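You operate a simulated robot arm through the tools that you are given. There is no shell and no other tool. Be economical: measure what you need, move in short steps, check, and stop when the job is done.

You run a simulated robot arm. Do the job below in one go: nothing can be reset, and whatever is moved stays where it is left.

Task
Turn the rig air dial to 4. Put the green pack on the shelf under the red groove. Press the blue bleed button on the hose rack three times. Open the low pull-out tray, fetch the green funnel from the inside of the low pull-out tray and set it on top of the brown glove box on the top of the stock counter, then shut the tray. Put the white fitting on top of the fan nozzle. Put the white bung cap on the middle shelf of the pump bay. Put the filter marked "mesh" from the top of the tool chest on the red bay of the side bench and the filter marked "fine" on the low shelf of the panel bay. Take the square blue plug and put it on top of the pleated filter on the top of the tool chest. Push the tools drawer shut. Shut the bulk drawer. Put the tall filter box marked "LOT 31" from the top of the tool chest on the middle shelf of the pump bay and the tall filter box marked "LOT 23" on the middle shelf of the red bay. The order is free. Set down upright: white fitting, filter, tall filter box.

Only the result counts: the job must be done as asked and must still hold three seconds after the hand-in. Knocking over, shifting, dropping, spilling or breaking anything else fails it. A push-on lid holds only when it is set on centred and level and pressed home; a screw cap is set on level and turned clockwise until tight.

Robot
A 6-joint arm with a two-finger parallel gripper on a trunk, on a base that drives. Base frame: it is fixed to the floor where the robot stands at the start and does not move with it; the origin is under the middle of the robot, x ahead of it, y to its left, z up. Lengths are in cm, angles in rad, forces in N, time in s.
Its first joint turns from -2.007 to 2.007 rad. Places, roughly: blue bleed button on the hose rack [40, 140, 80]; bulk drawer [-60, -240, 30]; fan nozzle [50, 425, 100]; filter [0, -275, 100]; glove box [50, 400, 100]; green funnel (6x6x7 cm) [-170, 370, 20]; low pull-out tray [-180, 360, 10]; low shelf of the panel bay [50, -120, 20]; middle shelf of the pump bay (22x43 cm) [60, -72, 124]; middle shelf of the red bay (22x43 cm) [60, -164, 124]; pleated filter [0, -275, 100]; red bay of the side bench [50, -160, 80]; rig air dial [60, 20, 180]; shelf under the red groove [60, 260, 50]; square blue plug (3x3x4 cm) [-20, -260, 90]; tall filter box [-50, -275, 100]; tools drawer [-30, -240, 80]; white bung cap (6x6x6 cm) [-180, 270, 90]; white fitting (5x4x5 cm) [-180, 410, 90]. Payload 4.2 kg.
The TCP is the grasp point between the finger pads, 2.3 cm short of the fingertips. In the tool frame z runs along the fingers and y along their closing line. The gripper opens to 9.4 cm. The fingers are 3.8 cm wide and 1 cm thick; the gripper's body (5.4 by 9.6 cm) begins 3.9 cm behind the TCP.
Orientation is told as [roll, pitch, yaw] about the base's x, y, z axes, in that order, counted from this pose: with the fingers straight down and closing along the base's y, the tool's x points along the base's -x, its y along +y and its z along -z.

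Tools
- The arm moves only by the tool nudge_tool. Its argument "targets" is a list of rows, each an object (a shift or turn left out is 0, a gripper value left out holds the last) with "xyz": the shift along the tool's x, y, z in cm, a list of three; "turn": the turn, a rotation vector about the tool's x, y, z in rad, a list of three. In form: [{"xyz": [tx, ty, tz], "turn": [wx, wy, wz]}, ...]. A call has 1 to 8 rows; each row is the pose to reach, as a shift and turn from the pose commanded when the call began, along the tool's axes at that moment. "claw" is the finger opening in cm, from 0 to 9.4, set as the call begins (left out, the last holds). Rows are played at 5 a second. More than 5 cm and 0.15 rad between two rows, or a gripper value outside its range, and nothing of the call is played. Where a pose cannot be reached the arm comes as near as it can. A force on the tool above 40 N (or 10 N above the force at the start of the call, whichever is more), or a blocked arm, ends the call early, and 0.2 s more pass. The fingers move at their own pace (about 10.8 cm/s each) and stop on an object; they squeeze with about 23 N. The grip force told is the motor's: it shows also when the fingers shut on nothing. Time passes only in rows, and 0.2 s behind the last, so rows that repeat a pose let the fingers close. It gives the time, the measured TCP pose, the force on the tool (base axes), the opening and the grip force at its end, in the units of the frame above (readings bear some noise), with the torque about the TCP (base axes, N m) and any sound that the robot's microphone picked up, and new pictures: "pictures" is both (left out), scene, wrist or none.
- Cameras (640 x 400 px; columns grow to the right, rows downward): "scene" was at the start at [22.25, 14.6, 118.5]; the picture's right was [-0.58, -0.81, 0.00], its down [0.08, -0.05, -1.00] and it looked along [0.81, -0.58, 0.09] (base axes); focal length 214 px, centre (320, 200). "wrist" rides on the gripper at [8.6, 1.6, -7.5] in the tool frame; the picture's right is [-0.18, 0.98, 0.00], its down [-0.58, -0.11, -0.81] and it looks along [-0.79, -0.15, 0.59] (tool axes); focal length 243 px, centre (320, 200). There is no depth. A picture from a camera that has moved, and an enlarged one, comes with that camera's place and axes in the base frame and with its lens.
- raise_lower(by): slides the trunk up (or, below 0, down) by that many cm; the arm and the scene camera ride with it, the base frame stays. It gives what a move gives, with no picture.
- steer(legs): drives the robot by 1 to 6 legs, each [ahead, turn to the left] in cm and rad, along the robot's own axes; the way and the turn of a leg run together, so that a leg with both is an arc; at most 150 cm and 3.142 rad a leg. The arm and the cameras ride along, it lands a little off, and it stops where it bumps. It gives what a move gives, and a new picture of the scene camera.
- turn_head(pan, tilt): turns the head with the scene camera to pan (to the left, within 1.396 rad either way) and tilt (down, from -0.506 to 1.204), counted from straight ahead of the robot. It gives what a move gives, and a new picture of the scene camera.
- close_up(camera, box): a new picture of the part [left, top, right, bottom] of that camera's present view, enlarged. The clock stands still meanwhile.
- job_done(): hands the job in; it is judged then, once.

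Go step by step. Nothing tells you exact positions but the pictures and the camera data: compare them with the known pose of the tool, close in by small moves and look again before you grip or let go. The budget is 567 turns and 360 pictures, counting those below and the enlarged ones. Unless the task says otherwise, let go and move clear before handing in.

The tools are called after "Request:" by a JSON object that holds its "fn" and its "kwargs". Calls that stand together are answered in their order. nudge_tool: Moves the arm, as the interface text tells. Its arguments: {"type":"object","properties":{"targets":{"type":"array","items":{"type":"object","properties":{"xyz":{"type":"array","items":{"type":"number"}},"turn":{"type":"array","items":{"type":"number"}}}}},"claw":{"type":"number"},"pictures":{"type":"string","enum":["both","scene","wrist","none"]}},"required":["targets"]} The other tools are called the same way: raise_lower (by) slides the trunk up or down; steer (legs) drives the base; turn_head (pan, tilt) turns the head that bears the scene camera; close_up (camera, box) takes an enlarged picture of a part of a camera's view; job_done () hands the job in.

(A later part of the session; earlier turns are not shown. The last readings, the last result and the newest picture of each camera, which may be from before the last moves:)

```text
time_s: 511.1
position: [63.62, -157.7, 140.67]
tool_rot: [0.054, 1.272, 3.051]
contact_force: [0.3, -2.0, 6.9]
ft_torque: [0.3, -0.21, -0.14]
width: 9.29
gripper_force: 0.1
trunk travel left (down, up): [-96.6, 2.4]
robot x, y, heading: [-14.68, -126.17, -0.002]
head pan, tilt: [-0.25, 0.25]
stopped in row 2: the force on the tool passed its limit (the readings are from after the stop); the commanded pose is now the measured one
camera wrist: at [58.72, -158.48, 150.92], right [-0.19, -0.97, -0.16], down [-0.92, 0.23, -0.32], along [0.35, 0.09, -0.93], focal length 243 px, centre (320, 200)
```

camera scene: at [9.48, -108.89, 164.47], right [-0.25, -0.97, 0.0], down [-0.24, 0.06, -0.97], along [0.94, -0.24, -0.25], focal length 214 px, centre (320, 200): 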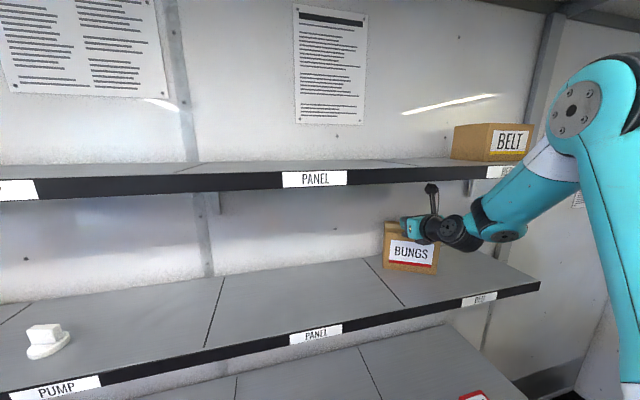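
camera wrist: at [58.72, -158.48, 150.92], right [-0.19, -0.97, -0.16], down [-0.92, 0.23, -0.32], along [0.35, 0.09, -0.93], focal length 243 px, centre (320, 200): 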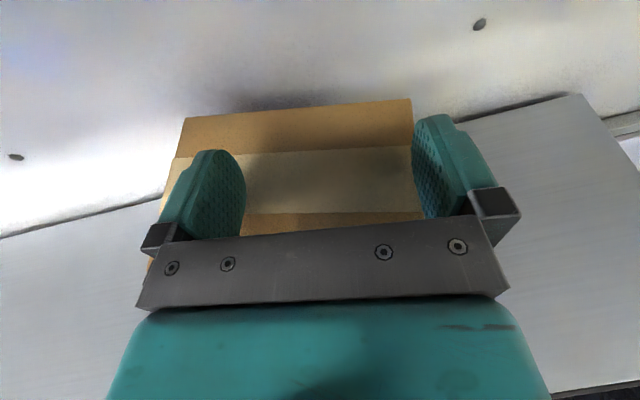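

Request:
{"fn": "nudge_tool", "kwargs": {"targets": [{"xyz": [-0.02, 0, 0], "turn": [0.03, 0, 0.035]}, {"xyz": [-0.15, 0, 0.05], "turn": [0.1, 0, 0.03]}, {"xyz": [-0.2, 0, 0.07], "turn": [0.18, 0, 0.01]}, {"xyz": [-0.2, 0, 0.07], "turn": [0.26, 0, -0.01]}, {"xyz": [-0.2, 0, 0.07], "turn": [0.34, 0, -0.04]}], "pictures": "wrist"}}

```text
time_s: 512.2
position: [63.39, -157.64, 140.65]
tool_rot: [-0.147, 1.281, -3.088]
contact_force: [-5.8, -5.6, 33.6]
ft_torque: [-1.65, -0.74, -0.8]
width: 9.41
gripper_force: 0.2
trunk travel left (down, up): [-96.6, 2.4]
robot x, y, heading: [-14.49, -126.03, 0.002]
head pan, tilt: [-0.25, 0.25]
camera wrist: at [59.13, -160.64, 150.86], right [0.14, -0.97, -0.22], down [-0.94, -0.06, -0.32], along [0.3, 0.25, -0.92], focal length 243 px, centre (320, 200)
```

wrist: 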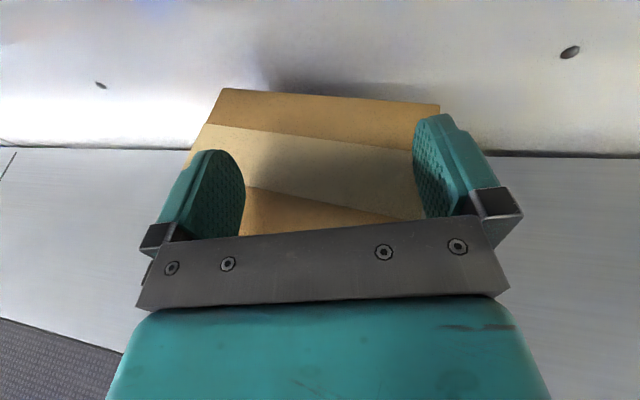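

Nearly square now (~0.1). Centre ≈ [65.6,-155.1]; drag it west ~2.5 and south ~2.3 with both tips pressed.

Request:
{"fn": "nudge_tool", "kwargs": {"targets": [{"xyz": [-0.15, 0.4, -0.6], "turn": [0, 0, -0.03]}, {"xyz": [-0.45, 0.9, -1.4], "turn": [0, 0, -0.03]}, {"xyz": [-0.75, 1.5, -2.3], "turn": [0, 0, -0.03]}, {"xyz": [-1.0, 2, -3.2], "turn": [0, 0, -0.03]}], "pictures": "wrist"}}

```text
time_s: 513.2
position: [60.52, -160.12, 140.59]
tool_rot: [-0.049, 1.284, -2.98]
contact_force: [9.0, 6.1, 35.3]
ft_torque: [-1.12, -1.08, 0.42]
width: 9.31
gripper_force: 0.1
trunk travel left (down, up): [-96.6, 2.4]
robot x, y, heading: [-14.7, -126.3, -0.004]
head pan, tilt: [-0.25, 0.25]
camera wrist: at [56.34, -162.82, 150.78], right [0.15, -0.97, -0.19], down [-0.94, -0.08, -0.33], along [0.3, 0.23, -0.93], focal length 243 px, centre (320, 200)
```

wrist: 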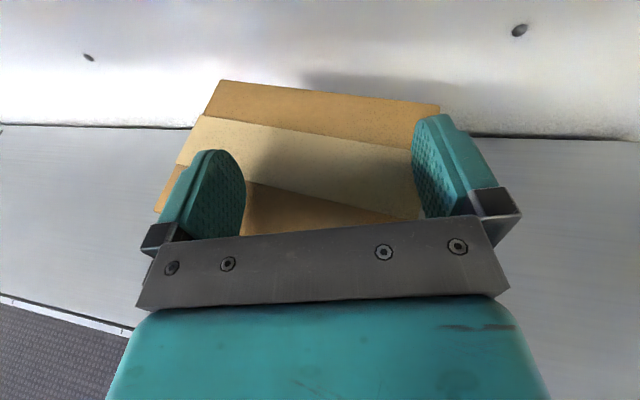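

Centre ≈ [63.1, -157.5], angle ~0.14, matching my estimate of its original pose. Lift off and back out; then compare with an earlier view.

Request:
{"fn": "nudge_tool", "kwargs": {"targets": [{"xyz": [0.5, 0, -0.1]}, {"xyz": [1.2, 0, -0.4]}, {"xyz": [0.4, 0, -4]}, {"xyz": [-0.6, 0, -8]}, {"xyz": [-1.6, 0, -12]}, {"xyz": [-2.6, 0, -16]}], "claw": 6, "pictures": "none"}}

Request:
{"fn": "steer", "kwargs": {"legs": [[-40, 0]]}}

Request:
{"fn": "steer", "kwargs": {"legs": [[0, 1.57], [76, 0], [0, -3.1]]}}

Request:
{"fn": "raise_lower", "kwargs": {"by": -17}}

Request:
{"fn": "turn_head", "kwargs": {"pan": 0.0, "tilt": 0.2}}

```text
time_s: 514.6
position: [44.55, -163.53, 142.18]
tool_rot: [-0.065, 1.274, -2.997]
contact_force: [0.6, -0.1, -0.6]
ft_torque: [0.04, 0.01, 0.01]
width: 6.0
gripper_force: 0.0
trunk travel left (down, up): [-96.6, 2.4]
robot x, y, heading: [-14.34, -125.92, -0.003]
head pan, tilt: [-0.25, 0.25]
```

```text
time_s: 517.1
position: [4.95, -163.35, 142.36]
tool_rot: [-0.068, 1.274, -2.999]
contact_force: [0.5, 0.0, 0.9]
ft_torque: [0.03, -0.02, 0.02]
width: 5.98
gripper_force: 0.1
trunk travel left (down, up): [-96.6, 2.4]
robot x, y, heading: [-54.23, -126.28, -0.006]
head pan, tilt: [-0.25, 0.25]
camera scene: at [-30.15, -108.81, 164.46], right [-0.25, -0.97, 0.0], down [-0.24, 0.06, -0.97], along [0.94, -0.24, -0.25], focal length 214 px, centre (320, 200)
```

scene: 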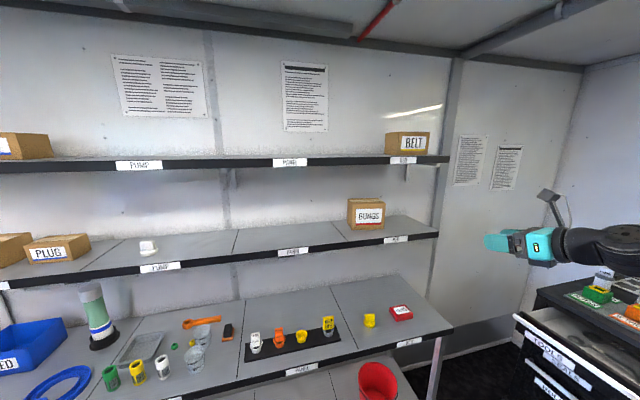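

```text
time_s: 532.3
position: [-89.61, -110.76, 142.37]
tool_rot: [-0.067, 1.275, 1.725]
contact_force: [0.3, -0.3, 0.9]
ft_torque: [-0.02, 0.0, -0.02]
width: 5.99
gripper_force: 0.0
trunk travel left (down, up): [-96.6, 2.4]
robot x, y, heading: [-52.7, -51.03, -1.562]
head pan, tilt: [-0.25, 0.25]
camera scene: at [-35.63, -74.92, 164.46], right [-0.97, 0.24, 0.0], down [0.06, 0.24, -0.97], along [-0.23, -0.94, -0.25], focal length 214 px, centre (320, 200)
```

scene: 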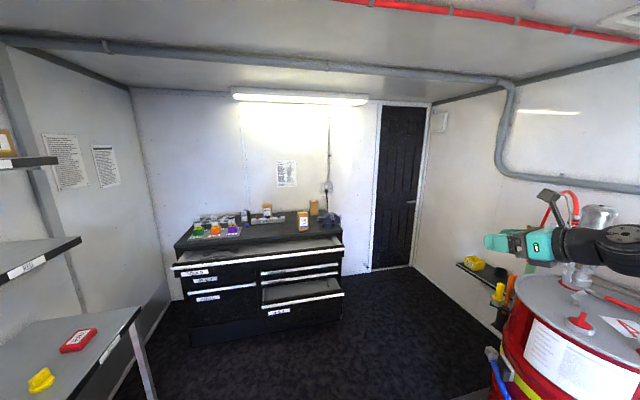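

```text
time_s: 534.2
position: [-89.68, -110.78, 125.32]
tool_rot: [-0.065, 1.276, 1.725]
contact_force: [0.2, 0.2, -0.1]
ft_torque: [0.03, 0.0, -0.02]
width: 5.99
gripper_force: 0.0
trunk travel left (down, up): [-79.6, 19.4]
robot x, y, heading: [-52.85, -51.09, -1.569]
head pan, tilt: [-0.25, 0.25]
```

```text
time_s: 535.0
position: [-89.67, -110.75, 125.39]
tool_rot: [-0.066, 1.274, 1.724]
contact_force: [0.4, -0.4, -0.3]
ft_torque: [0.01, 0.01, 0.01]
width: 6.01
gripper_force: 0.1
trunk travel left (down, up): [-79.6, 19.4]
robot x, y, heading: [-52.7, -50.96, -1.561]
head pan, tilt: [0.0, 0.201]
camera scene: at [-33.33, -75.17, 147.92], right [-1.0, -0.01, 0.0], down [0.0, 0.2, -0.98], along [0.01, -0.98, -0.2], focal length 214 px, centre (320, 200)
```

scene: 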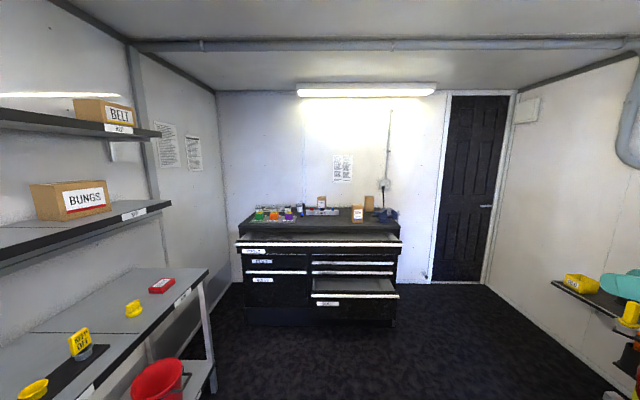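

Compared with the earlier view, the box is within ~2 cm and ~0.13 rad of its original pose; I'll refine it when I deliver LOT 23 there. Now the drawers: drive diagonally toward the chest, lower, adjust the tool.

Request:
{"fn": "steer", "kwargs": {"legs": [[0, 0.37], [100, 0], [0, -0.38]]}}

Request:
{"fn": "raise_lower", "kwargs": {"by": -40}}

Request:
{"fn": "nudge_tool", "kwargs": {"targets": [{"xyz": [0, -3, 0], "turn": [0, -0.12, 0]}, {"xyz": [0, -6, 0], "turn": [0, -0.24, 0]}, {"xyz": [0, -9, 0], "turn": [0, -0.36, 0]}, {"xyz": [0, -12, 0], "turn": [0, -0.46, 0]}, {"xyz": [0, -15, 0], "turn": [0, -0.46, 0]}], "claw": 0, "pictures": "none"}}

Request:
{"fn": "turn_head", "kwargs": {"pan": -0.1, "tilt": 0.5}}

```text
time_s: 542.4
position: [-54.09, -202.07, 125.33]
tool_rot: [-0.064, 1.274, 1.708]
contact_force: [-0.1, -0.1, -0.3]
ft_torque: [-0.01, 0.01, -0.01]
width: 5.99
gripper_force: 0.1
trunk travel left (down, up): [-79.6, 19.4]
robot x, y, heading: [-16.45, -143.05, -1.581]
head pan, tilt: [0.0, 0.201]
camera scene: at [2.69, -167.48, 147.92], right [-1.0, 0.01, 0.0], down [0.0, 0.2, -0.98], along [-0.01, -0.98, -0.2], focal length 214 px, centre (320, 200)
```

scene: 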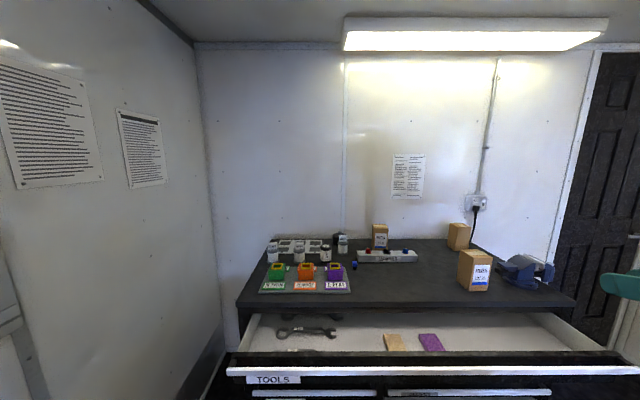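

```text
time_s: 546.2
position: [-54.27, -202.13, 85.28]
tool_rot: [-0.064, 1.275, 1.71]
contact_force: [-0.7, 0.0, -0.5]
ft_torque: [-0.01, 0.01, 0.0]
width: 5.99
gripper_force: 0.2
trunk travel left (down, up): [-39.6, 59.4]
robot x, y, heading: [-16.69, -142.93, -1.581]
head pan, tilt: [0.0, 0.201]
```

```text
time_s: 547.4
position: [-39.46, -199.04, 85.8]
tool_rot: [-0.027, 0.814, 1.751]
contact_force: [0.0, 0.1, 0.0]
ft_torque: [0.0, 0.0, -0.03]
width: 0.0
gripper_force: 22.9
trunk travel left (down, up): [-39.6, 59.4]
robot x, y, heading: [-16.58, -142.8, -1.579]
head pan, tilt: [0.0, 0.201]
```

```text
time_s: 548.2
position: [-39.51, -199.04, 85.8]
tool_rot: [-0.028, 0.816, 1.751]
contact_force: [-0.5, -0.4, 0.1]
ft_torque: [0.01, 0.01, -0.01]
width: 0.01
gripper_force: 23.5
trunk travel left (down, up): [-39.6, 59.4]
robot x, y, heading: [-16.21, -143.03, -1.58]
head pan, tilt: [-0.099, 0.499]
camera scene: at [1.8, -167.21, 105.15], right [-0.99, 0.11, 0.0], down [0.05, 0.48, -0.88], along [-0.09, -0.87, -0.48], focal length 214 px, centre (320, 200)
```

scene: 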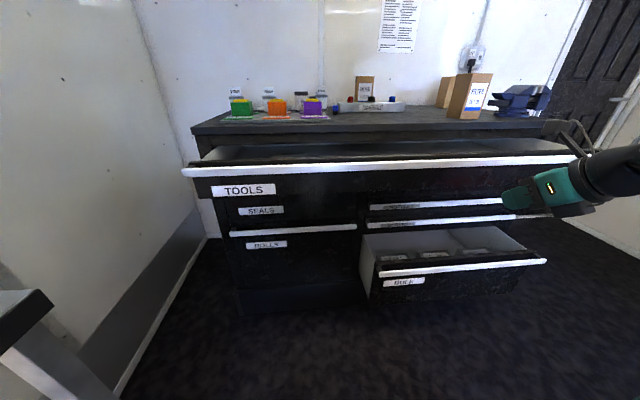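

Tools drawer front at y≈-225, z 73–84. Lower to z≈79, drive 18, then push with the arm.

Request:
{"fn": "raise_lower", "kwargs": {"by": -6.5}}

Request:
{"fn": "steer", "kwargs": {"legs": [[18, 0]]}}

Request:
{"fn": "nudge_tool", "kwargs": {"targets": [{"xyz": [1.4, 0, 1.4]}, {"xyz": [2.8, 0, 2.9]}, {"xyz": [4.2, 0, 4.4]}, {"xyz": [5.6, 0, 5.9]}, {"xyz": [7, 0, 7.3]}, {"xyz": [8.4, 0, 8.8]}, {"xyz": [9.8, 0, 10.3]}, {"xyz": [11.2, 0, 11.8]}], "pictures": "scene"}}

```text
time_s: 549.3
position: [-39.34, -199.09, 79.28]
tool_rot: [-0.028, 0.814, 1.749]
contact_force: [-0.6, 0.8, 0.2]
ft_torque: [0.0, -0.02, 0.02]
width: 0.01
gripper_force: 22.7
trunk travel left (down, up): [-33.1, 65.9]
robot x, y, heading: [-16.65, -142.99, -1.576]
head pan, tilt: [-0.099, 0.499]
```

```text
time_s: 550.8
position: [-39.58, -216.83, 79.29]
tool_rot: [-0.03, 0.814, 1.752]
contact_force: [0.0, 0.5, -0.1]
ft_torque: [0.02, 0.02, 0.0]
width: 0.0
gripper_force: 23.1
trunk travel left (down, up): [-33.1, 65.9]
robot x, y, heading: [-16.78, -160.92, -1.583]
head pan, tilt: [-0.099, 0.499]
camera scene: at [1.62, -184.97, 98.65], right [-0.99, 0.11, 0.0], down [0.05, 0.48, -0.88], along [-0.1, -0.87, -0.48], focal length 214 px, centre (320, 200)
```

scene: 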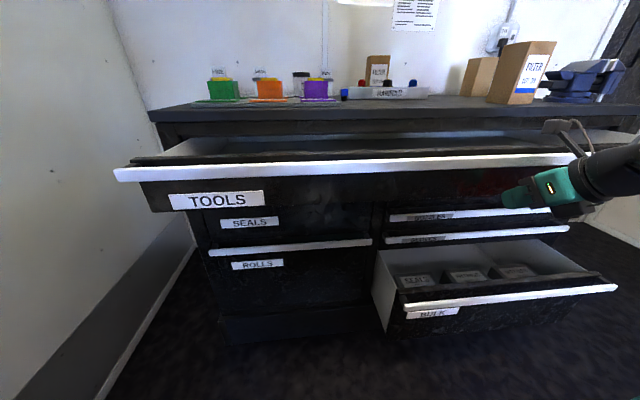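

```text
time_s: 552.5
position: [-36.3, -232.75, 79.5]
tool_rot: [-0.029, 0.815, 1.755]
contact_force: [-0.3, -0.3, -0.4]
ft_torque: [0.0, 0.0, 0.01]
width: 0.0
gripper_force: 23.0
trunk travel left (down, up): [-33.1, 65.9]
robot x, y, heading: [-16.83, -160.81, -1.579]
head pan, tilt: [-0.099, 0.499]
camera scene: at [1.62, -184.97, 98.66], right [-0.99, 0.11, 0.0], down [0.05, 0.48, -0.88], along [-0.1, -0.87, -0.48], focal length 214 px, centre (320, 200)
```

scene: 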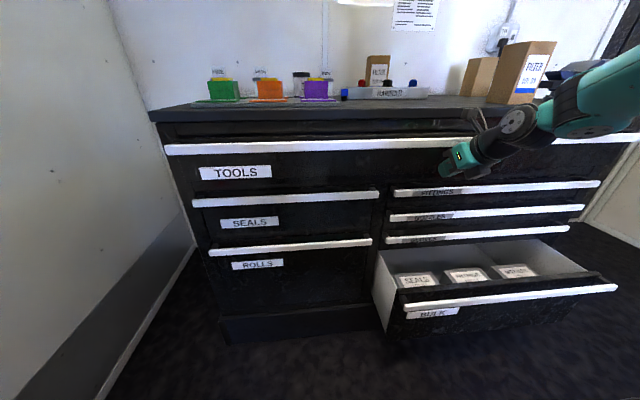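

The tools drawer is nearly in. Push until the stop.

Request:
{"fn": "nudge_tool", "kwargs": {"targets": [{"xyz": [0.7, 0, 0.7]}, {"xyz": [1.4, 0, 1.4]}, {"xyz": [2.1, 0, 2.1]}, {"xyz": [2.8, 0, 2.9]}, {"xyz": [3.5, 0, 3.6]}, {"xyz": [4.2, 0, 4.3]}, {"xyz": [4.9, 0, 5]}], "pictures": "scene"}}

```text
time_s: 553.9
position: [-35.27, -237.61, 79.3]
tool_rot: [-0.033, 0.81, 1.745]
contact_force: [1.4, 19.2, 0.5]
ft_torque: [-2.69, 0.2, -0.19]
width: 0.01
gripper_force: 22.8
trunk travel left (down, up): [-33.1, 65.9]
robot x, y, heading: [-16.65, -160.66, -1.584]
head pan, tilt: [-0.099, 0.499]
stopped in row 6: the force on the tool passed its limit (the readings are from after the stop); the commanded pose is now the measured one
camera scene: at [1.6, -184.89, 98.67], right [-0.99, 0.11, 0.0], down [0.05, 0.48, -0.88], along [-0.1, -0.87, -0.48], focal length 214 px, centre (320, 200)
```

scene: 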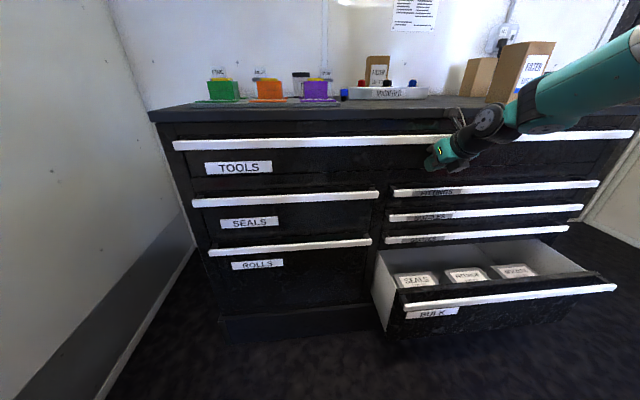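

The last contact was ~14 cm above the grip—the camera touching the chest's top edge. I back off, tilt flatter (camera further back), and push again to be sure.

Request:
{"fn": "nudge_tool", "kwargs": {"targets": [{"xyz": [-2, 0, -2.1]}, {"xyz": [-4, 0, -4.2], "turn": [0, 0.13, 0]}, {"xyz": [-4, 0, -4.2], "turn": [0, 0.26, 0]}, {"xyz": [-4, 0, -4.2], "turn": [0, 0.4, 0]}, {"xyz": [-4, 0, -4.2], "turn": [0, 0.4, 0]}], "pictures": "none"}}

Request:
{"fn": "nudge_tool", "kwargs": {"targets": [{"xyz": [0.7, 0, 1.9]}, {"xyz": [1.3, 0, 3.5]}, {"xyz": [1.6, 0, 4.4]}, {"xyz": [1.9, 0, 5.3]}, {"xyz": [2.2, 0, 6.2]}, {"xyz": [2.5, 0, 7.1]}], "pictures": "scene"}}

```text
time_s: 555.1
position: [-36.26, -232.04, 79.27]
tool_rot: [-0.065, 1.209, 1.708]
contact_force: [0.3, -0.2, 0.8]
ft_torque: [0.03, -0.02, -0.01]
width: 0.0
gripper_force: 22.4
trunk travel left (down, up): [-33.1, 65.9]
robot x, y, heading: [-16.87, -160.84, -1.582]
head pan, tilt: [-0.099, 0.499]
```

```text
time_s: 556.3
position: [-35.27, -237.95, 79.17]
tool_rot: [-0.075, 1.203, 1.697]
contact_force: [1.5, 28.4, 8.9]
ft_torque: [-0.46, 0.03, -0.05]
width: 0.0
gripper_force: 23.1
trunk travel left (down, up): [-33.1, 65.9]
robot x, y, heading: [-16.67, -160.49, -1.582]
head pan, tilt: [-0.099, 0.499]
stopped in row 6: the force on the tool passed its limit (the readings are from after the stop); the commanded pose is now the measured one
camera scene: at [1.58, -184.84, 98.69], right [-0.99, 0.11, 0.0], down [0.05, 0.47, -0.88], along [-0.1, -0.87, -0.48], focal length 214 px, centre (320, 200)
```

scene: 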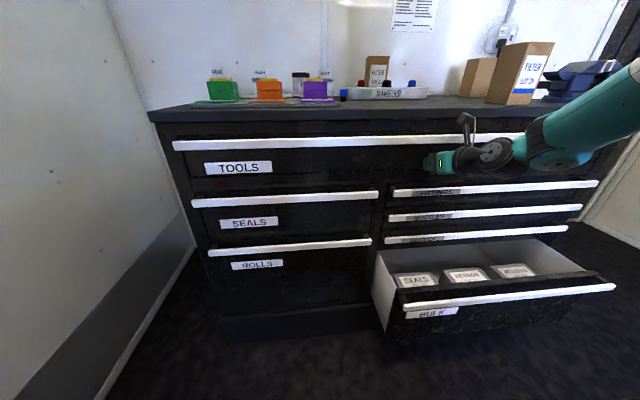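

Tools drawer is firmly shut. Now the BULK drawer (front ≈ y −227, z ≈ 30, centre x ≈ −65). Reposition with a safe zig-zag and lower.

Request:
{"fn": "steer", "kwargs": {"legs": [[-25, 0], [0, 0.5], [-55, 0], [0, -0.5], [45, 0]]}}

Request:
{"fn": "raise_lower", "kwargs": {"by": -32.5}}

Request:
{"fn": "nudge_tool", "kwargs": {"targets": [{"xyz": [-3.7, 0, 1.4]}, {"xyz": [-7.4, 0, 2.8]}, {"xyz": [-11.2, 0, 4.2]}, {"xyz": [-15, 0, 5.6]}], "pictures": "both"}}

```text
time_s: 566.1
position: [-62.5, -207.34, 78.93]
tool_rot: [-0.074, 1.201, 1.692]
contact_force: [-0.8, -0.3, 0.1]
ft_torque: [-0.01, 0.01, -0.04]
width: 0.0
gripper_force: 23.5
trunk travel left (down, up): [-33.1, 65.9]
robot x, y, heading: [-43.19, -129.95, -1.594]
head pan, tilt: [-0.099, 0.499]
camera scene: at [-25.23, -154.58, 98.65], right [-0.99, 0.12, 0.0], down [0.06, 0.48, -0.88], along [-0.1, -0.87, -0.48], focal length 214 px, centre (320, 200)
```

scene: 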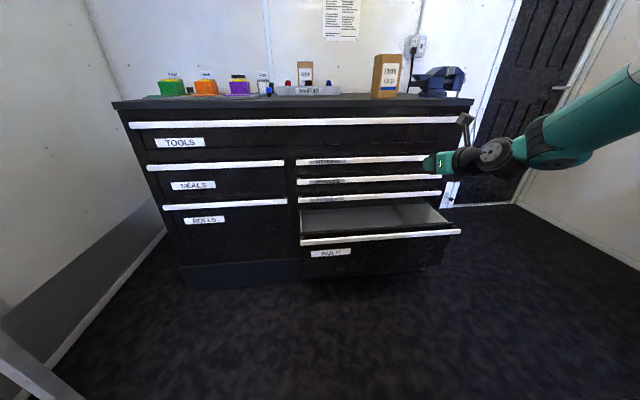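

```text
time_s: 569.3
position: [-62.54, -207.32, 46.38]
tool_rot: [-0.074, 1.201, 1.69]
contact_force: [1.0, -0.4, -0.2]
ft_torque: [0.01, 0.01, 0.0]
width: 0.0
gripper_force: 22.9
trunk travel left (down, up): [-0.6, 98.4]
robot x, y, heading: [-43.12, -130.15, -1.59]
head pan, tilt: [-0.099, 0.499]
```

```text
time_s: 570.3
position: [-62.17, -207.05, 30.3]
tool_rot: [-0.071, 1.201, 1.694]
contact_force: [-0.1, 0.2, -0.1]
ft_torque: [-0.02, 0.01, -0.01]
width: 0.0
gripper_force: 22.7
trunk travel left (down, up): [-0.6, 98.4]
robot x, y, heading: [-43.14, -130.24, -1.59]
head pan, tilt: [-0.099, 0.499]
camera scene: at [-25.23, -154.58, 66.16], right [-0.99, 0.12, 0.0], down [0.06, 0.48, -0.88], along [-0.1, -0.87, -0.48], focal length 214 px, centre (320, 200)
camera wrist: at [-64.81, -203.67, 40.89], right [-0.97, -0.12, -0.2], down [-0.07, 0.97, -0.25], along [0.22, -0.23, -0.95], focal length 243 px, centre (320, 200)
```

scene: 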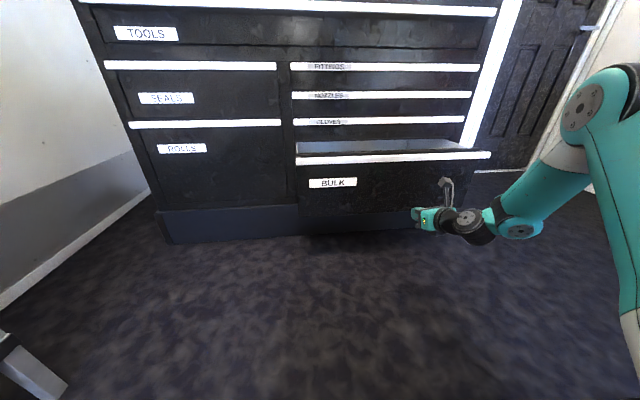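
wrist: 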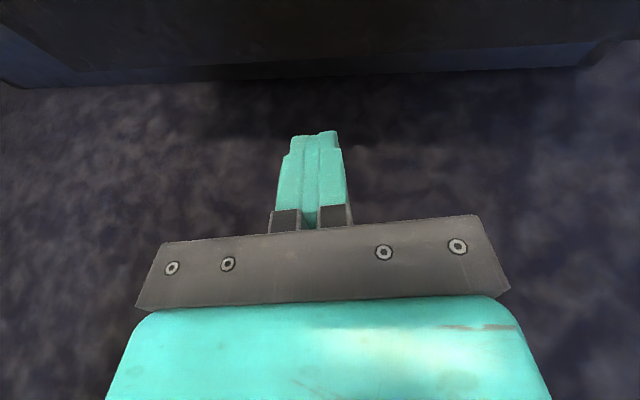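

Aligned with the BULK front's middle. Drive and push in small steps.

Request:
{"fn": "steer", "kwargs": {"legs": [[13, 0], [4, 0], [4, 0], [4, 0]]}}

Request:
{"fn": "nudge_tool", "kwargs": {"targets": [{"xyz": [0.4, 0, 0.9]}, {"xyz": [0.7, 0, 1.9]}, {"xyz": [1.1, 0, 2.8]}, {"xyz": [1.4, 0, 3.7]}, {"xyz": [1.8, 0, 4.6]}, {"xyz": [2.2, 0, 5.6]}, {"xyz": [2.5, 0, 6.5]}, {"xyz": [2.9, 0, 7.5]}], "pictures": "scene"}}

```text
time_s: 573.0
position: [-62.53, -231.91, 30.48]
tool_rot: [-0.072, 1.201, 1.693]
contact_force: [0.2, 0.1, -0.1]
ft_torque: [0.05, -0.01, -0.01]
width: 0.0
gripper_force: 22.8
trunk travel left (down, up): [-0.6, 98.4]
robot x, y, heading: [-43.53, -155.02, -1.589]
head pan, tilt: [-0.099, 0.499]
camera scene: at [-25.67, -179.3, 66.15], right [-0.99, 0.12, 0.0], down [0.06, 0.48, -0.88], along [-0.1, -0.87, -0.48], focal length 214 px, centre (320, 200)
```

scene: 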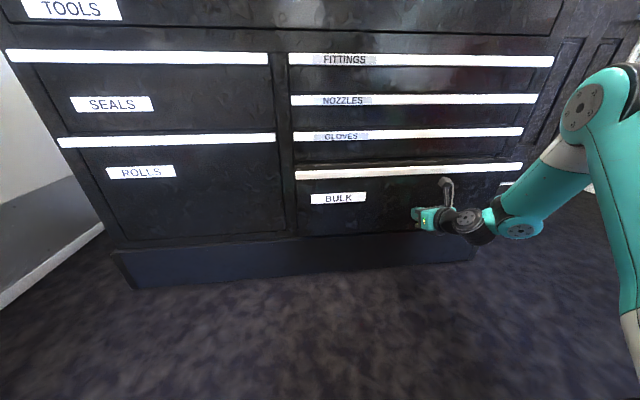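

```text
time_s: 574.5
position: [-61.49, -237.61, 30.45]
tool_rot: [-0.085, 1.198, 1.681]
contact_force: [1.2, 17.9, 9.1]
ft_torque: [-0.41, 0.01, -0.05]
width: 0.0
gripper_force: 23.1
trunk travel left (down, up): [-0.6, 98.4]
robot x, y, heading: [-44.01, -155.13, -1.591]
head pan, tilt: [-0.099, 0.499]
stopped in row 7: the force on the tool passed its limit (the readings are from after the stop); the commanded pose is now the measured one
camera scene: at [-25.68, -179.25, 66.18], right [-0.99, 0.12, 0.0], down [0.06, 0.47, -0.88], along [-0.1, -0.87, -0.48], focal length 214 px, centre (320, 200)
```

scene: 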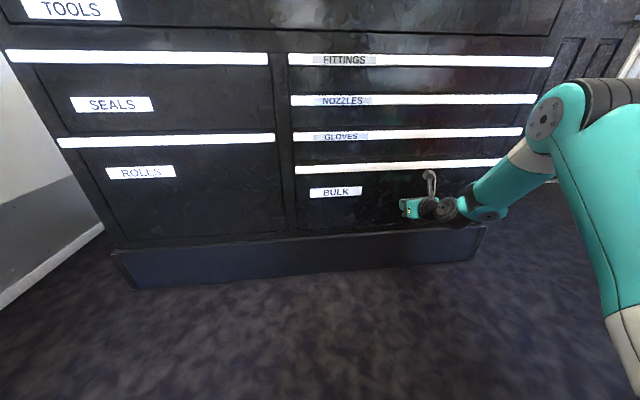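

Both drawers are shut. Back off, raise and inspect the items on the chest.

Request:
{"fn": "nudge_tool", "kwargs": {"targets": [{"xyz": [-0.9, 0, -2.5]}, {"xyz": [-1.8, 0, -5]}, {"xyz": [-2.8, 0, -7.5]}], "pictures": "none"}}

Request:
{"fn": "steer", "kwargs": {"legs": [[-12, 0]]}}

Request:
{"fn": "raise_lower", "kwargs": {"by": 40}}

Request:
{"fn": "raise_lower", "kwargs": {"by": 36}}

Request:
{"fn": "turn_head", "kwargs": {"pan": 0.1, "tilt": 0.4}}

Request:
{"fn": "close_up", "kwargs": {"camera": "scene", "box": [80, 180, 340, 340]}}

Request:
{"fn": "close_up", "kwargs": {"camera": "scene", "box": [320, 160, 520, 300]}}

```text
time_s: 575.3
position: [-62.98, -229.81, 30.31]
tool_rot: [-0.082, 1.196, 1.685]
contact_force: [-0.6, 0.5, -0.1]
ft_torque: [0.04, -0.01, 0.01]
width: 0.02
gripper_force: 23.1
trunk travel left (down, up): [-0.6, 98.4]
robot x, y, heading: [-43.79, -154.86, -1.585]
head pan, tilt: [-0.099, 0.499]
```

```text
time_s: 576.6
position: [-62.66, -217.67, 30.41]
tool_rot: [-0.084, 1.194, 1.683]
contact_force: [-0.1, 0.9, 0.0]
ft_torque: [-0.02, -0.04, 0.01]
width: 0.0
gripper_force: 23.3
trunk travel left (down, up): [-0.6, 98.4]
robot x, y, heading: [-43.69, -142.78, -1.584]
head pan, tilt: [-0.099, 0.499]
camera scene: at [-25.44, -167.05, 66.15], right [-0.99, 0.12, 0.0], down [0.06, 0.48, -0.88], along [-0.1, -0.87, -0.48], focal length 214 px, centre (320, 200)
```

scene: 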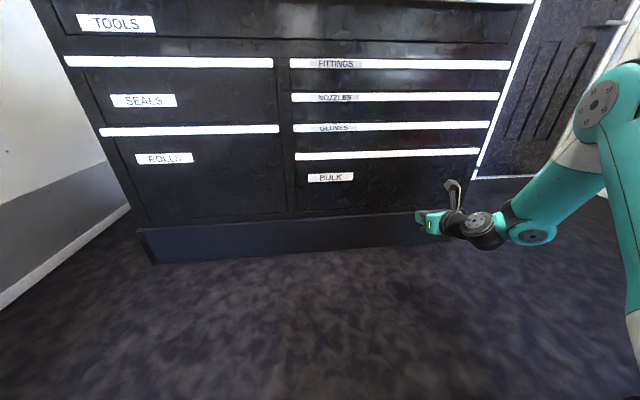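

```text
time_s: 580.4
position: [-62.85, -217.63, 70.39]
tool_rot: [-0.084, 1.195, 1.683]
contact_force: [-0.2, 0.9, 0.4]
ft_torque: [0.02, -0.01, 0.0]
width: 0.04
gripper_force: 22.9
trunk travel left (down, up): [-40.6, 58.4]
robot x, y, heading: [-43.54, -142.65, -1.591]
head pan, tilt: [-0.099, 0.499]
```

```text
time_s: 583.9
position: [-62.76, -217.58, 106.4]
tool_rot: [-0.085, 1.197, 1.684]
contact_force: [0.1, 0.5, -0.5]
ft_torque: [0.03, -0.04, 0.01]
width: 0.0
gripper_force: 22.9
trunk travel left (down, up): [-76.6, 22.4]
robot x, y, heading: [-43.42, -142.24, -1.588]
head pan, tilt: [-0.099, 0.499]
```

```text
time_s: 584.6
position: [-62.78, -217.69, 106.42]
tool_rot: [-0.084, 1.195, 1.682]
contact_force: [0.1, -0.1, -0.1]
ft_torque: [-0.02, -0.02, 0.0]
width: 0.02
gripper_force: 23.4
trunk travel left (down, up): [-76.6, 22.4]
robot x, y, heading: [-43.24, -142.56, -1.592]
head pan, tilt: [0.099, 0.4]
camera scene: at [-23.64, -167.25, 143.06], right [-1.0, -0.08, 0.0], down [-0.03, 0.39, -0.92], along [0.07, -0.92, -0.39], focal length 214 px, centre (320, 200)
```

scene: 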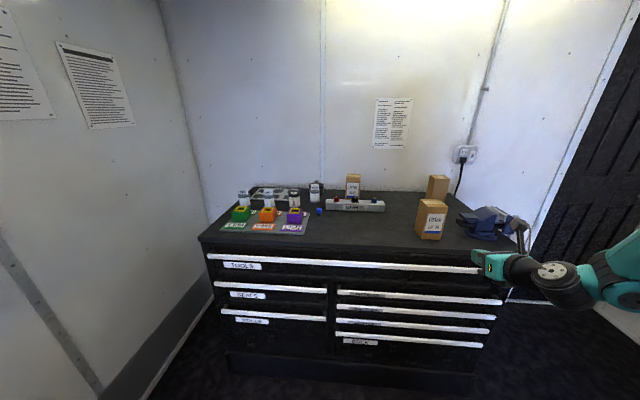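

```text
2.46 times, centred on (210, 260) of scene
camera zoom: at [-23.64, -167.25, 143.06], right [-1.0, -0.08, 0.0], down [-0.03, 0.39, -0.92], along [0.07, -0.92, -0.39], focal length 528 px, centre (591, 52)
```

zoom: 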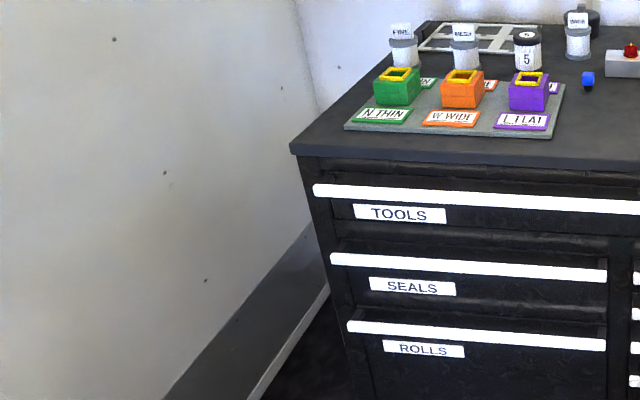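

```text
2.86 times, centred on (420, 230) of scene
camera zoom: at [-23.64, -167.25, 143.06], right [-1.0, -0.08, 0.0], down [-0.03, 0.39, -0.92], along [0.07, -0.92, -0.39], focal length 613 px, centre (34, 114)
```

zoom: 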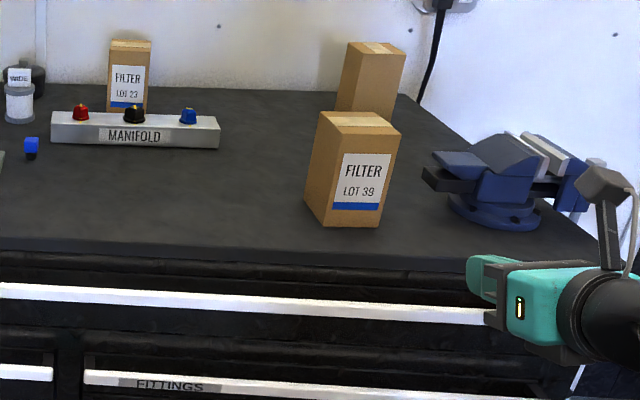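

Request:
{"fn": "close_up", "kwargs": {"camera": "scene", "box": [220, 170, 340, 245]}}

```text
5.33 times, centred on (280, 208) of scene
camera zoom: at [-23.64, -167.25, 143.06], right [-1.0, -0.08, 0.0], down [-0.03, 0.39, -0.92], along [0.07, -0.92, -0.39], focal length 1144 px, centre (533, 160)
```

zoom: 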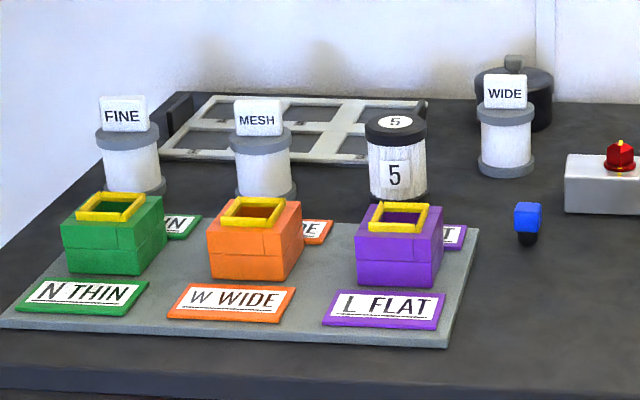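

Now all is clear: FINE, MESH, WIDE filters, the pleated filter "5", the blue plug at about [-15.8,-266], LOT 23 behind the manifold, LOT 39 in front (not wanted), and the third box at right rear (must be LOT 31; will verify). First the plug: raise, re-tilt to 0.8, and drive to (4,-191).

Request:
{"fn": "raise_lower", "kwargs": {"by": 16}}

Request:
{"fn": "nudge_tool", "kwargs": {"targets": [{"turn": [0, -0.13, 0]}, {"turn": [0, -0.26, 0]}, {"turn": [0, -0.395, 0]}, {"turn": [0, -0.395, 0]}], "claw": 5, "pictures": "none"}}

Request:
{"fn": "steer", "kwargs": {"legs": [[0, 0.79], [66, 0], [0, -0.77]]}}

Request:
{"fn": "nudge_tool", "kwargs": {"targets": [{"xyz": [0, 0, 0]}], "pictures": "wrist"}}

```text
time_s: 586.5
position: [-62.83, -217.56, 122.59]
tool_rot: [-0.084, 1.196, 1.684]
contact_force: [-0.5, -0.8, 0.1]
ft_torque: [-0.01, -0.01, -0.02]
width: 0.0
gripper_force: 22.9
trunk travel left (down, up): [-92.6, 6.4]
robot x, y, heading: [-43.45, -142.64, -1.59]
head pan, tilt: [0.099, 0.4]
```

```text
time_s: 587.5
position: [-62.78, -217.58, 122.35]
tool_rot: [-0.043, 0.803, 1.729]
contact_force: [-0.3, 0.3, 0.0]
ft_torque: [0.0, -0.01, -0.01]
width: 4.98
gripper_force: 0.1
trunk travel left (down, up): [-92.6, 6.4]
robot x, y, heading: [-43.71, -142.49, -1.59]
head pan, tilt: [0.099, 0.4]
```

```text
time_s: 592.9
position: [39.62, -246.44, 122.29]
tool_rot: [-0.042, 0.799, 2.59]
contact_force: [0.8, 0.3, -0.5]
ft_torque: [-0.03, 0.01, 0.0]
width: 4.99
gripper_force: 0.1
trunk travel left (down, up): [-92.6, 6.4]
robot x, y, heading: [-6.68, -185.86, -0.585]
head pan, tilt: [0.099, 0.4]
stopped in leg 2: the robot was blocked; the commanded pose is now the measured one
camera scene: at [24.75, -181.78, 159.06], right [-0.47, -0.89, 0.0], down [-0.34, 0.18, -0.92], along [0.82, -0.43, -0.39], focal length 214 px, centre (320, 200)
```

scene: 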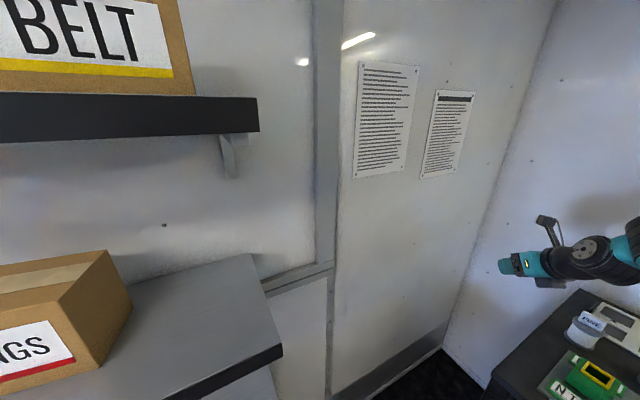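

```text
time_s: 593.3
position: [39.65, -246.39, 122.22]
tool_rot: [-0.043, 0.8, 2.592]
contact_force: [0.6, 0.1, 0.4]
ft_torque: [0.01, -0.02, -0.02]
width: 4.99
gripper_force: 0.1
trunk travel left (down, up): [-92.6, 6.4]
robot x, y, heading: [-6.85, -185.71, -0.59]
head pan, tilt: [0.099, 0.4]
camera wrist: at [39.23, -248.53, 133.56], right [-0.6, -0.79, -0.16], down [-0.8, 0.58, 0.15], along [-0.02, 0.22, -0.98], focal length 243 px, centre (320, 200)
```

wrist: 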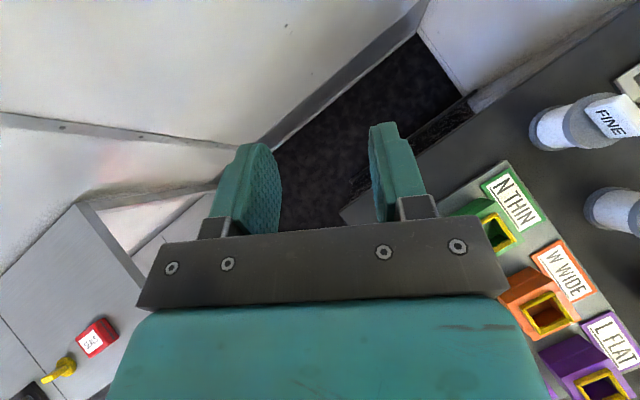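

The base touched the bench end. I turn right in place toward the chest, pointing slightly east of south.

Request:
{"fn": "steer", "kwargs": {"legs": [[0, -0.85]]}}

Request:
{"fn": "nudge_tool", "kwargs": {"targets": [{"xyz": [0, 0, 0]}], "pictures": "wrist"}}

```text
time_s: 594.1
position: [38.03, -247.22, 122.27]
tool_rot: [-0.042, 0.799, 2.571]
contact_force: [0.2, 0.7, 0.3]
ft_torque: [0.02, -0.03, -0.01]
width: 5.01
gripper_force: 0.0
trunk travel left (down, up): [-92.6, 6.4]
robot x, y, heading: [-7.0, -185.44, -0.6]
head pan, tilt: [0.099, 0.4]
stopped in leg 1: the robot was blocked; the commanded pose is now the measured one
camera scene: at [24.52, -182.02, 159.06], right [-0.48, -0.88, 0.0], down [-0.34, 0.19, -0.92], along [0.81, -0.44, -0.39], focal length 214 px, centre (320, 200)
```

scene: 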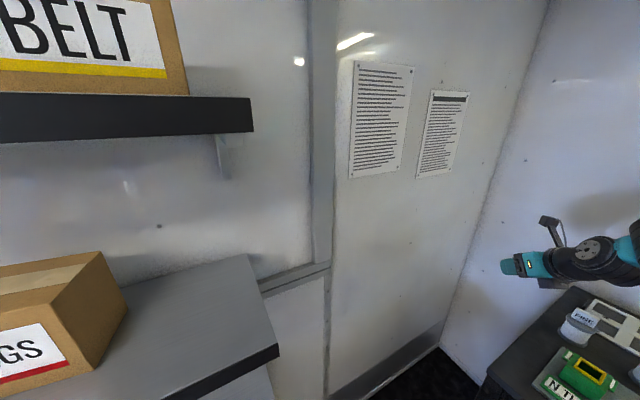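

```text
time_s: 594.5
position: [38.19, -247.21, 122.33]
tool_rot: [-0.043, 0.8, 2.569]
contact_force: [0.3, 0.2, 0.0]
ft_torque: [0.01, -0.02, 0.0]
width: 4.99
gripper_force: 0.0
trunk travel left (down, up): [-92.6, 6.4]
robot x, y, heading: [-7.03, -185.11, -0.594]
head pan, tilt: [0.099, 0.4]
camera wrist: at [37.74, -249.23, 133.54], right [-0.61, -0.77, -0.16], down [-0.79, 0.6, 0.15], along [-0.02, 0.22, -0.98], focal length 243 px, centre (320, 200)
```

wrist: 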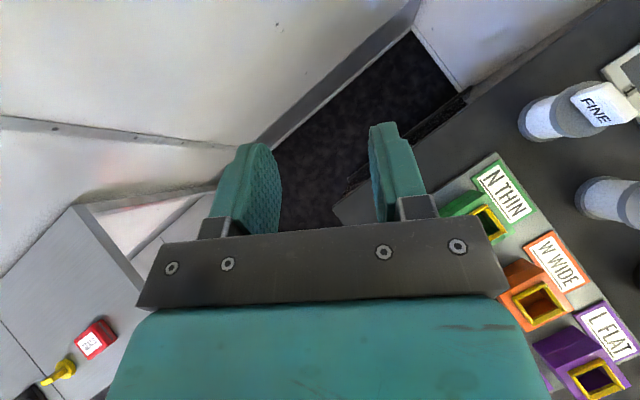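

Blocked by contact; back up along the heading first, then turn.

Request:
{"fn": "steer", "kwargs": {"legs": [[-22, 0], [0, -0.9]]}}

Request:
{"fn": "turn_head", "kwargs": {"pan": 0.3, "tilt": 0.5}}

```text
time_s: 598.5
position: [-45.49, -246.91, 122.33]
tool_rot: [-0.044, 0.799, 1.674]
contact_force: [0.7, -0.2, 0.2]
ft_torque: [0.01, 0.01, -0.02]
width: 5.02
gripper_force: 0.0
trunk travel left (down, up): [-92.6, 6.4]
robot x, y, heading: [-25.42, -172.95, -1.495]
head pan, tilt: [0.099, 0.4]
camera scene: at [-3.27, -195.59, 159.06], right [-0.98, -0.17, 0.0], down [-0.07, 0.38, -0.92], along [0.16, -0.91, -0.39], focal length 214 px, centre (320, 200)
```

scene: 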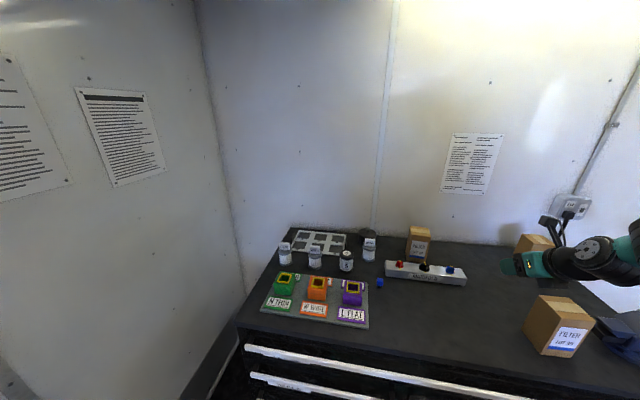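

```text
time_s: 599.3
position: [-45.56, -246.92, 122.35]
tool_rot: [-0.043, 0.801, 1.675]
contact_force: [0.0, -0.7, 0.0]
ft_torque: [0.0, 0.02, 0.02]
width: 5.0
gripper_force: 0.1
trunk travel left (down, up): [-92.6, 6.4]
robot x, y, heading: [-25.65, -172.91, -1.497]
head pan, tilt: [0.3, 0.499]
camera scene: at [-1.55, -194.94, 158.15], right [-0.93, -0.37, 0.0], down [-0.18, 0.45, -0.88], along [0.32, -0.82, -0.48], focal length 214 px, centre (320, 200)
```

scene: 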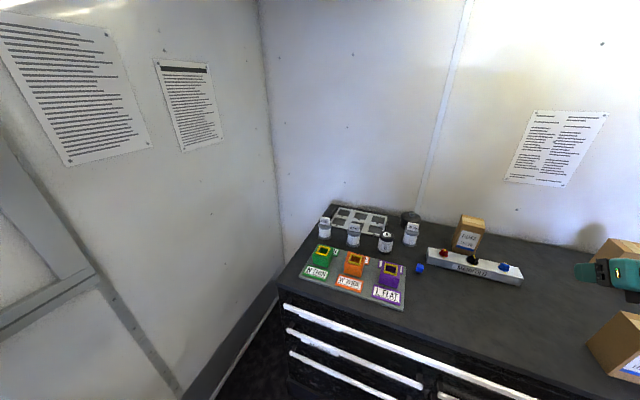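

Plug at [-15.8,-265.6]. Drive a short diagonal to about (-14,-190), pointing slightly east of south.

Request:
{"fn": "steer", "kwargs": {"legs": [[0, 0.52], [20.5, 0], [0, -0.44]]}}

Request:
{"fn": "nudge_tool", "kwargs": {"targets": [{"xyz": [0, -2.5, 0]}, {"xyz": [0, -5, 0]}, {"xyz": [0, -7, 0]}, {"xyz": [0, -7, 0]}], "pictures": "wrist"}}

```text
time_s: 603.6
position: [-26.93, -265.43, 122.37]
tool_rot: [-0.044, 0.801, 1.767]
contact_force: [0.0, -0.2, -0.2]
ft_torque: [-0.02, 0.0, -0.05]
width: 5.0
gripper_force: 0.1
trunk travel left (down, up): [-92.6, 6.4]
robot x, y, heading: [-13.65, -190.05, -1.407]
head pan, tilt: [0.3, 0.499]
camera scene: at [12.07, -209.59, 158.14], right [-0.89, -0.45, 0.0], down [-0.22, 0.43, -0.88], along [0.4, -0.78, -0.48], focal length 214 px, centre (320, 200)
```

scene: 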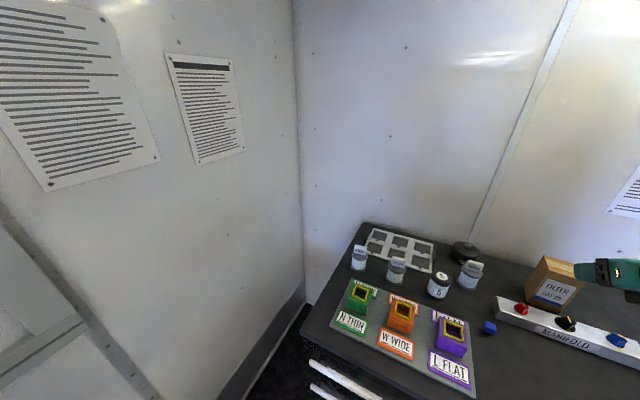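

```text
time_s: 604.6
position: [-20.04, -264.06, 122.58]
tool_rot: [-0.044, 0.8, 1.765]
contact_force: [-0.6, 0.3, -0.2]
ft_torque: [-0.05, 0.01, 0.0]
width: 4.99
gripper_force: 0.0
trunk travel left (down, up): [-92.6, 6.4]
robot x, y, heading: [-13.8, -190.14, -1.404]
head pan, tilt: [0.3, 0.499]
camera wrist: at [-21.9, -265.06, 133.83], right [-0.98, -0.09, -0.16], down [-0.12, 0.98, 0.15], along [0.14, 0.16, -0.98], focal length 243 px, centre (320, 200)
```

wrist: 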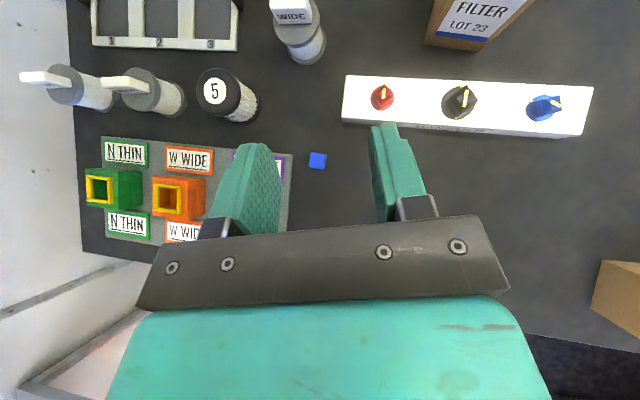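

Request:
{"fn": "close_up", "kwargs": {"camera": "wrist", "box": [200, 50, 440, 200]}}

```text
2.67 times, centred on (320, 125) of wrist
camera zoom: at [-21.9, -265.06, 133.83], right [-0.98, -0.09, -0.16], down [-0.12, 0.98, 0.15], along [0.14, 0.16, -0.98], focal length 647 px, centre (320, 400)
```

zoom: 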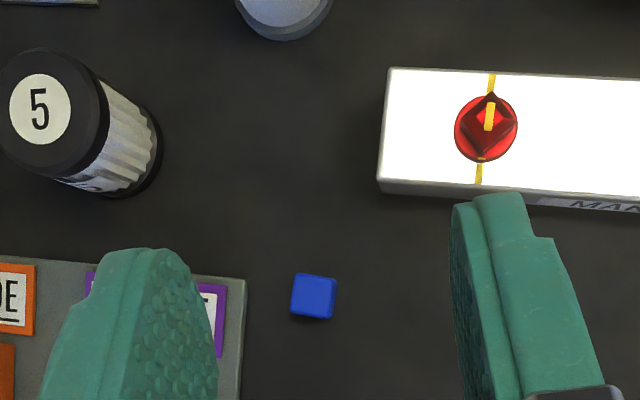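

Plug pinpointed. Align over it and lower with the trunk by 20.

Request:
{"fn": "nudge_tool", "kwargs": {"targets": [{"xyz": [0.7, -2, 0.7]}, {"xyz": [1.4, -4.1, 1.45]}, {"xyz": [1.4, -4.1, 1.45]}], "claw": 5.2, "pictures": "none"}}

Request:
{"fn": "raise_lower", "kwargs": {"by": -19}}

Request:
{"fn": "nudge_tool", "kwargs": {"targets": [{"xyz": [0, 0, 0]}], "pictures": "wrist"}}

```text
time_s: 605.5
position: [-15.49, -264.83, 122.85]
tool_rot: [-0.045, 0.799, 1.766]
contact_force: [-1.2, -0.4, 0.7]
ft_torque: [0.03, 0.0, 0.02]
width: 5.2
gripper_force: 0.0
trunk travel left (down, up): [-92.6, 6.4]
robot x, y, heading: [-13.92, -190.13, -1.405]
head pan, tilt: [0.3, 0.499]
```

```text
time_s: 607.5
position: [-15.62, -264.86, 103.78]
tool_rot: [-0.042, 0.799, 1.767]
contact_force: [-0.9, 0.3, -0.2]
ft_torque: [-0.02, -0.01, 0.01]
width: 5.21
gripper_force: 0.1
trunk travel left (down, up): [-73.6, 25.4]
robot x, y, heading: [-13.58, -189.99, -1.408]
head pan, tilt: [0.3, 0.499]
```

```text
time_s: 607.9
position: [-15.54, -264.91, 103.84]
tool_rot: [-0.043, 0.799, 1.767]
contact_force: [-1.0, -0.2, 0.4]
ft_torque: [-0.01, -0.01, 0.01]
width: 5.21
gripper_force: 0.1
trunk travel left (down, up): [-73.6, 25.4]
robot x, y, heading: [-13.76, -189.79, -1.405]
head pan, tilt: [0.3, 0.499]
camera wrist: at [-17.36, -265.95, 115.04], right [-0.98, -0.09, -0.16], down [-0.12, 0.98, 0.15], along [0.14, 0.16, -0.98], focal length 243 px, centre (320, 200)
```

wrist: 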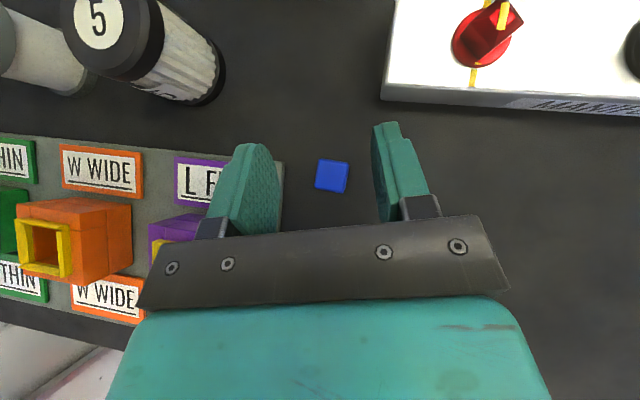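

Centred. Descend 7.4 and close.

Request:
{"fn": "nudge_tool", "kwargs": {"targets": [{"xyz": [-2.4, 0, 2.3]}, {"xyz": [-4.3, 0, 4.2]}, {"xyz": [-5.2, 0, 5.05]}, {"xyz": [-5.2, 0, 5.05]}], "pictures": "none"}}

Request:
{"fn": "nudge_tool", "kwargs": {"targets": [{"xyz": [0, 0, 0]}, {"xyz": [0, 0, 0]}, {"xyz": [0, 0, 0]}], "claw": 1, "pictures": "wrist"}}

```text
time_s: 608.9
position: [-15.36, -264.73, 96.61]
tool_rot: [-0.043, 0.799, 1.765]
contact_force: [0.1, 0.6, -0.5]
ft_torque: [0.0, -0.03, -0.03]
width: 5.2
gripper_force: 0.1
trunk travel left (down, up): [-73.6, 25.4]
robot x, y, heading: [-13.98, -189.72, -1.407]
head pan, tilt: [0.3, 0.499]
```

```text
time_s: 609.7
position: [-15.53, -264.75, 96.58]
tool_rot: [-0.045, 0.801, 1.766]
contact_force: [0.1, -0.3, 0.2]
ft_torque: [0.0, -0.02, 0.0]
width: 2.33
gripper_force: 23.5
trunk travel left (down, up): [-73.6, 25.4]
robot x, y, heading: [-13.68, -189.76, -1.408]
head pan, tilt: [0.3, 0.499]
camera wrist: at [-17.16, -265.88, 107.83], right [-0.98, -0.09, -0.16], down [-0.12, 0.98, 0.15], along [0.14, 0.16, -0.98], focal length 243 px, centre (320, 200)
```

wrist: 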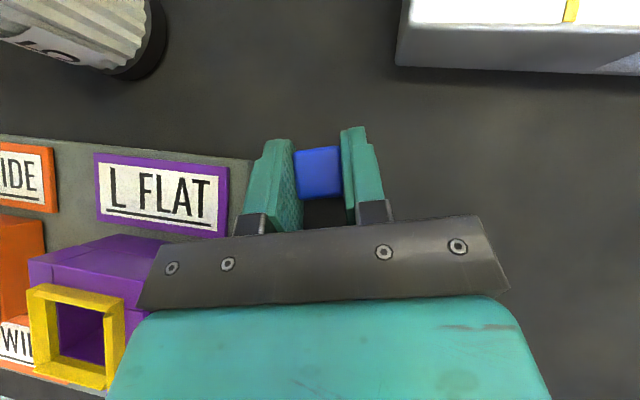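

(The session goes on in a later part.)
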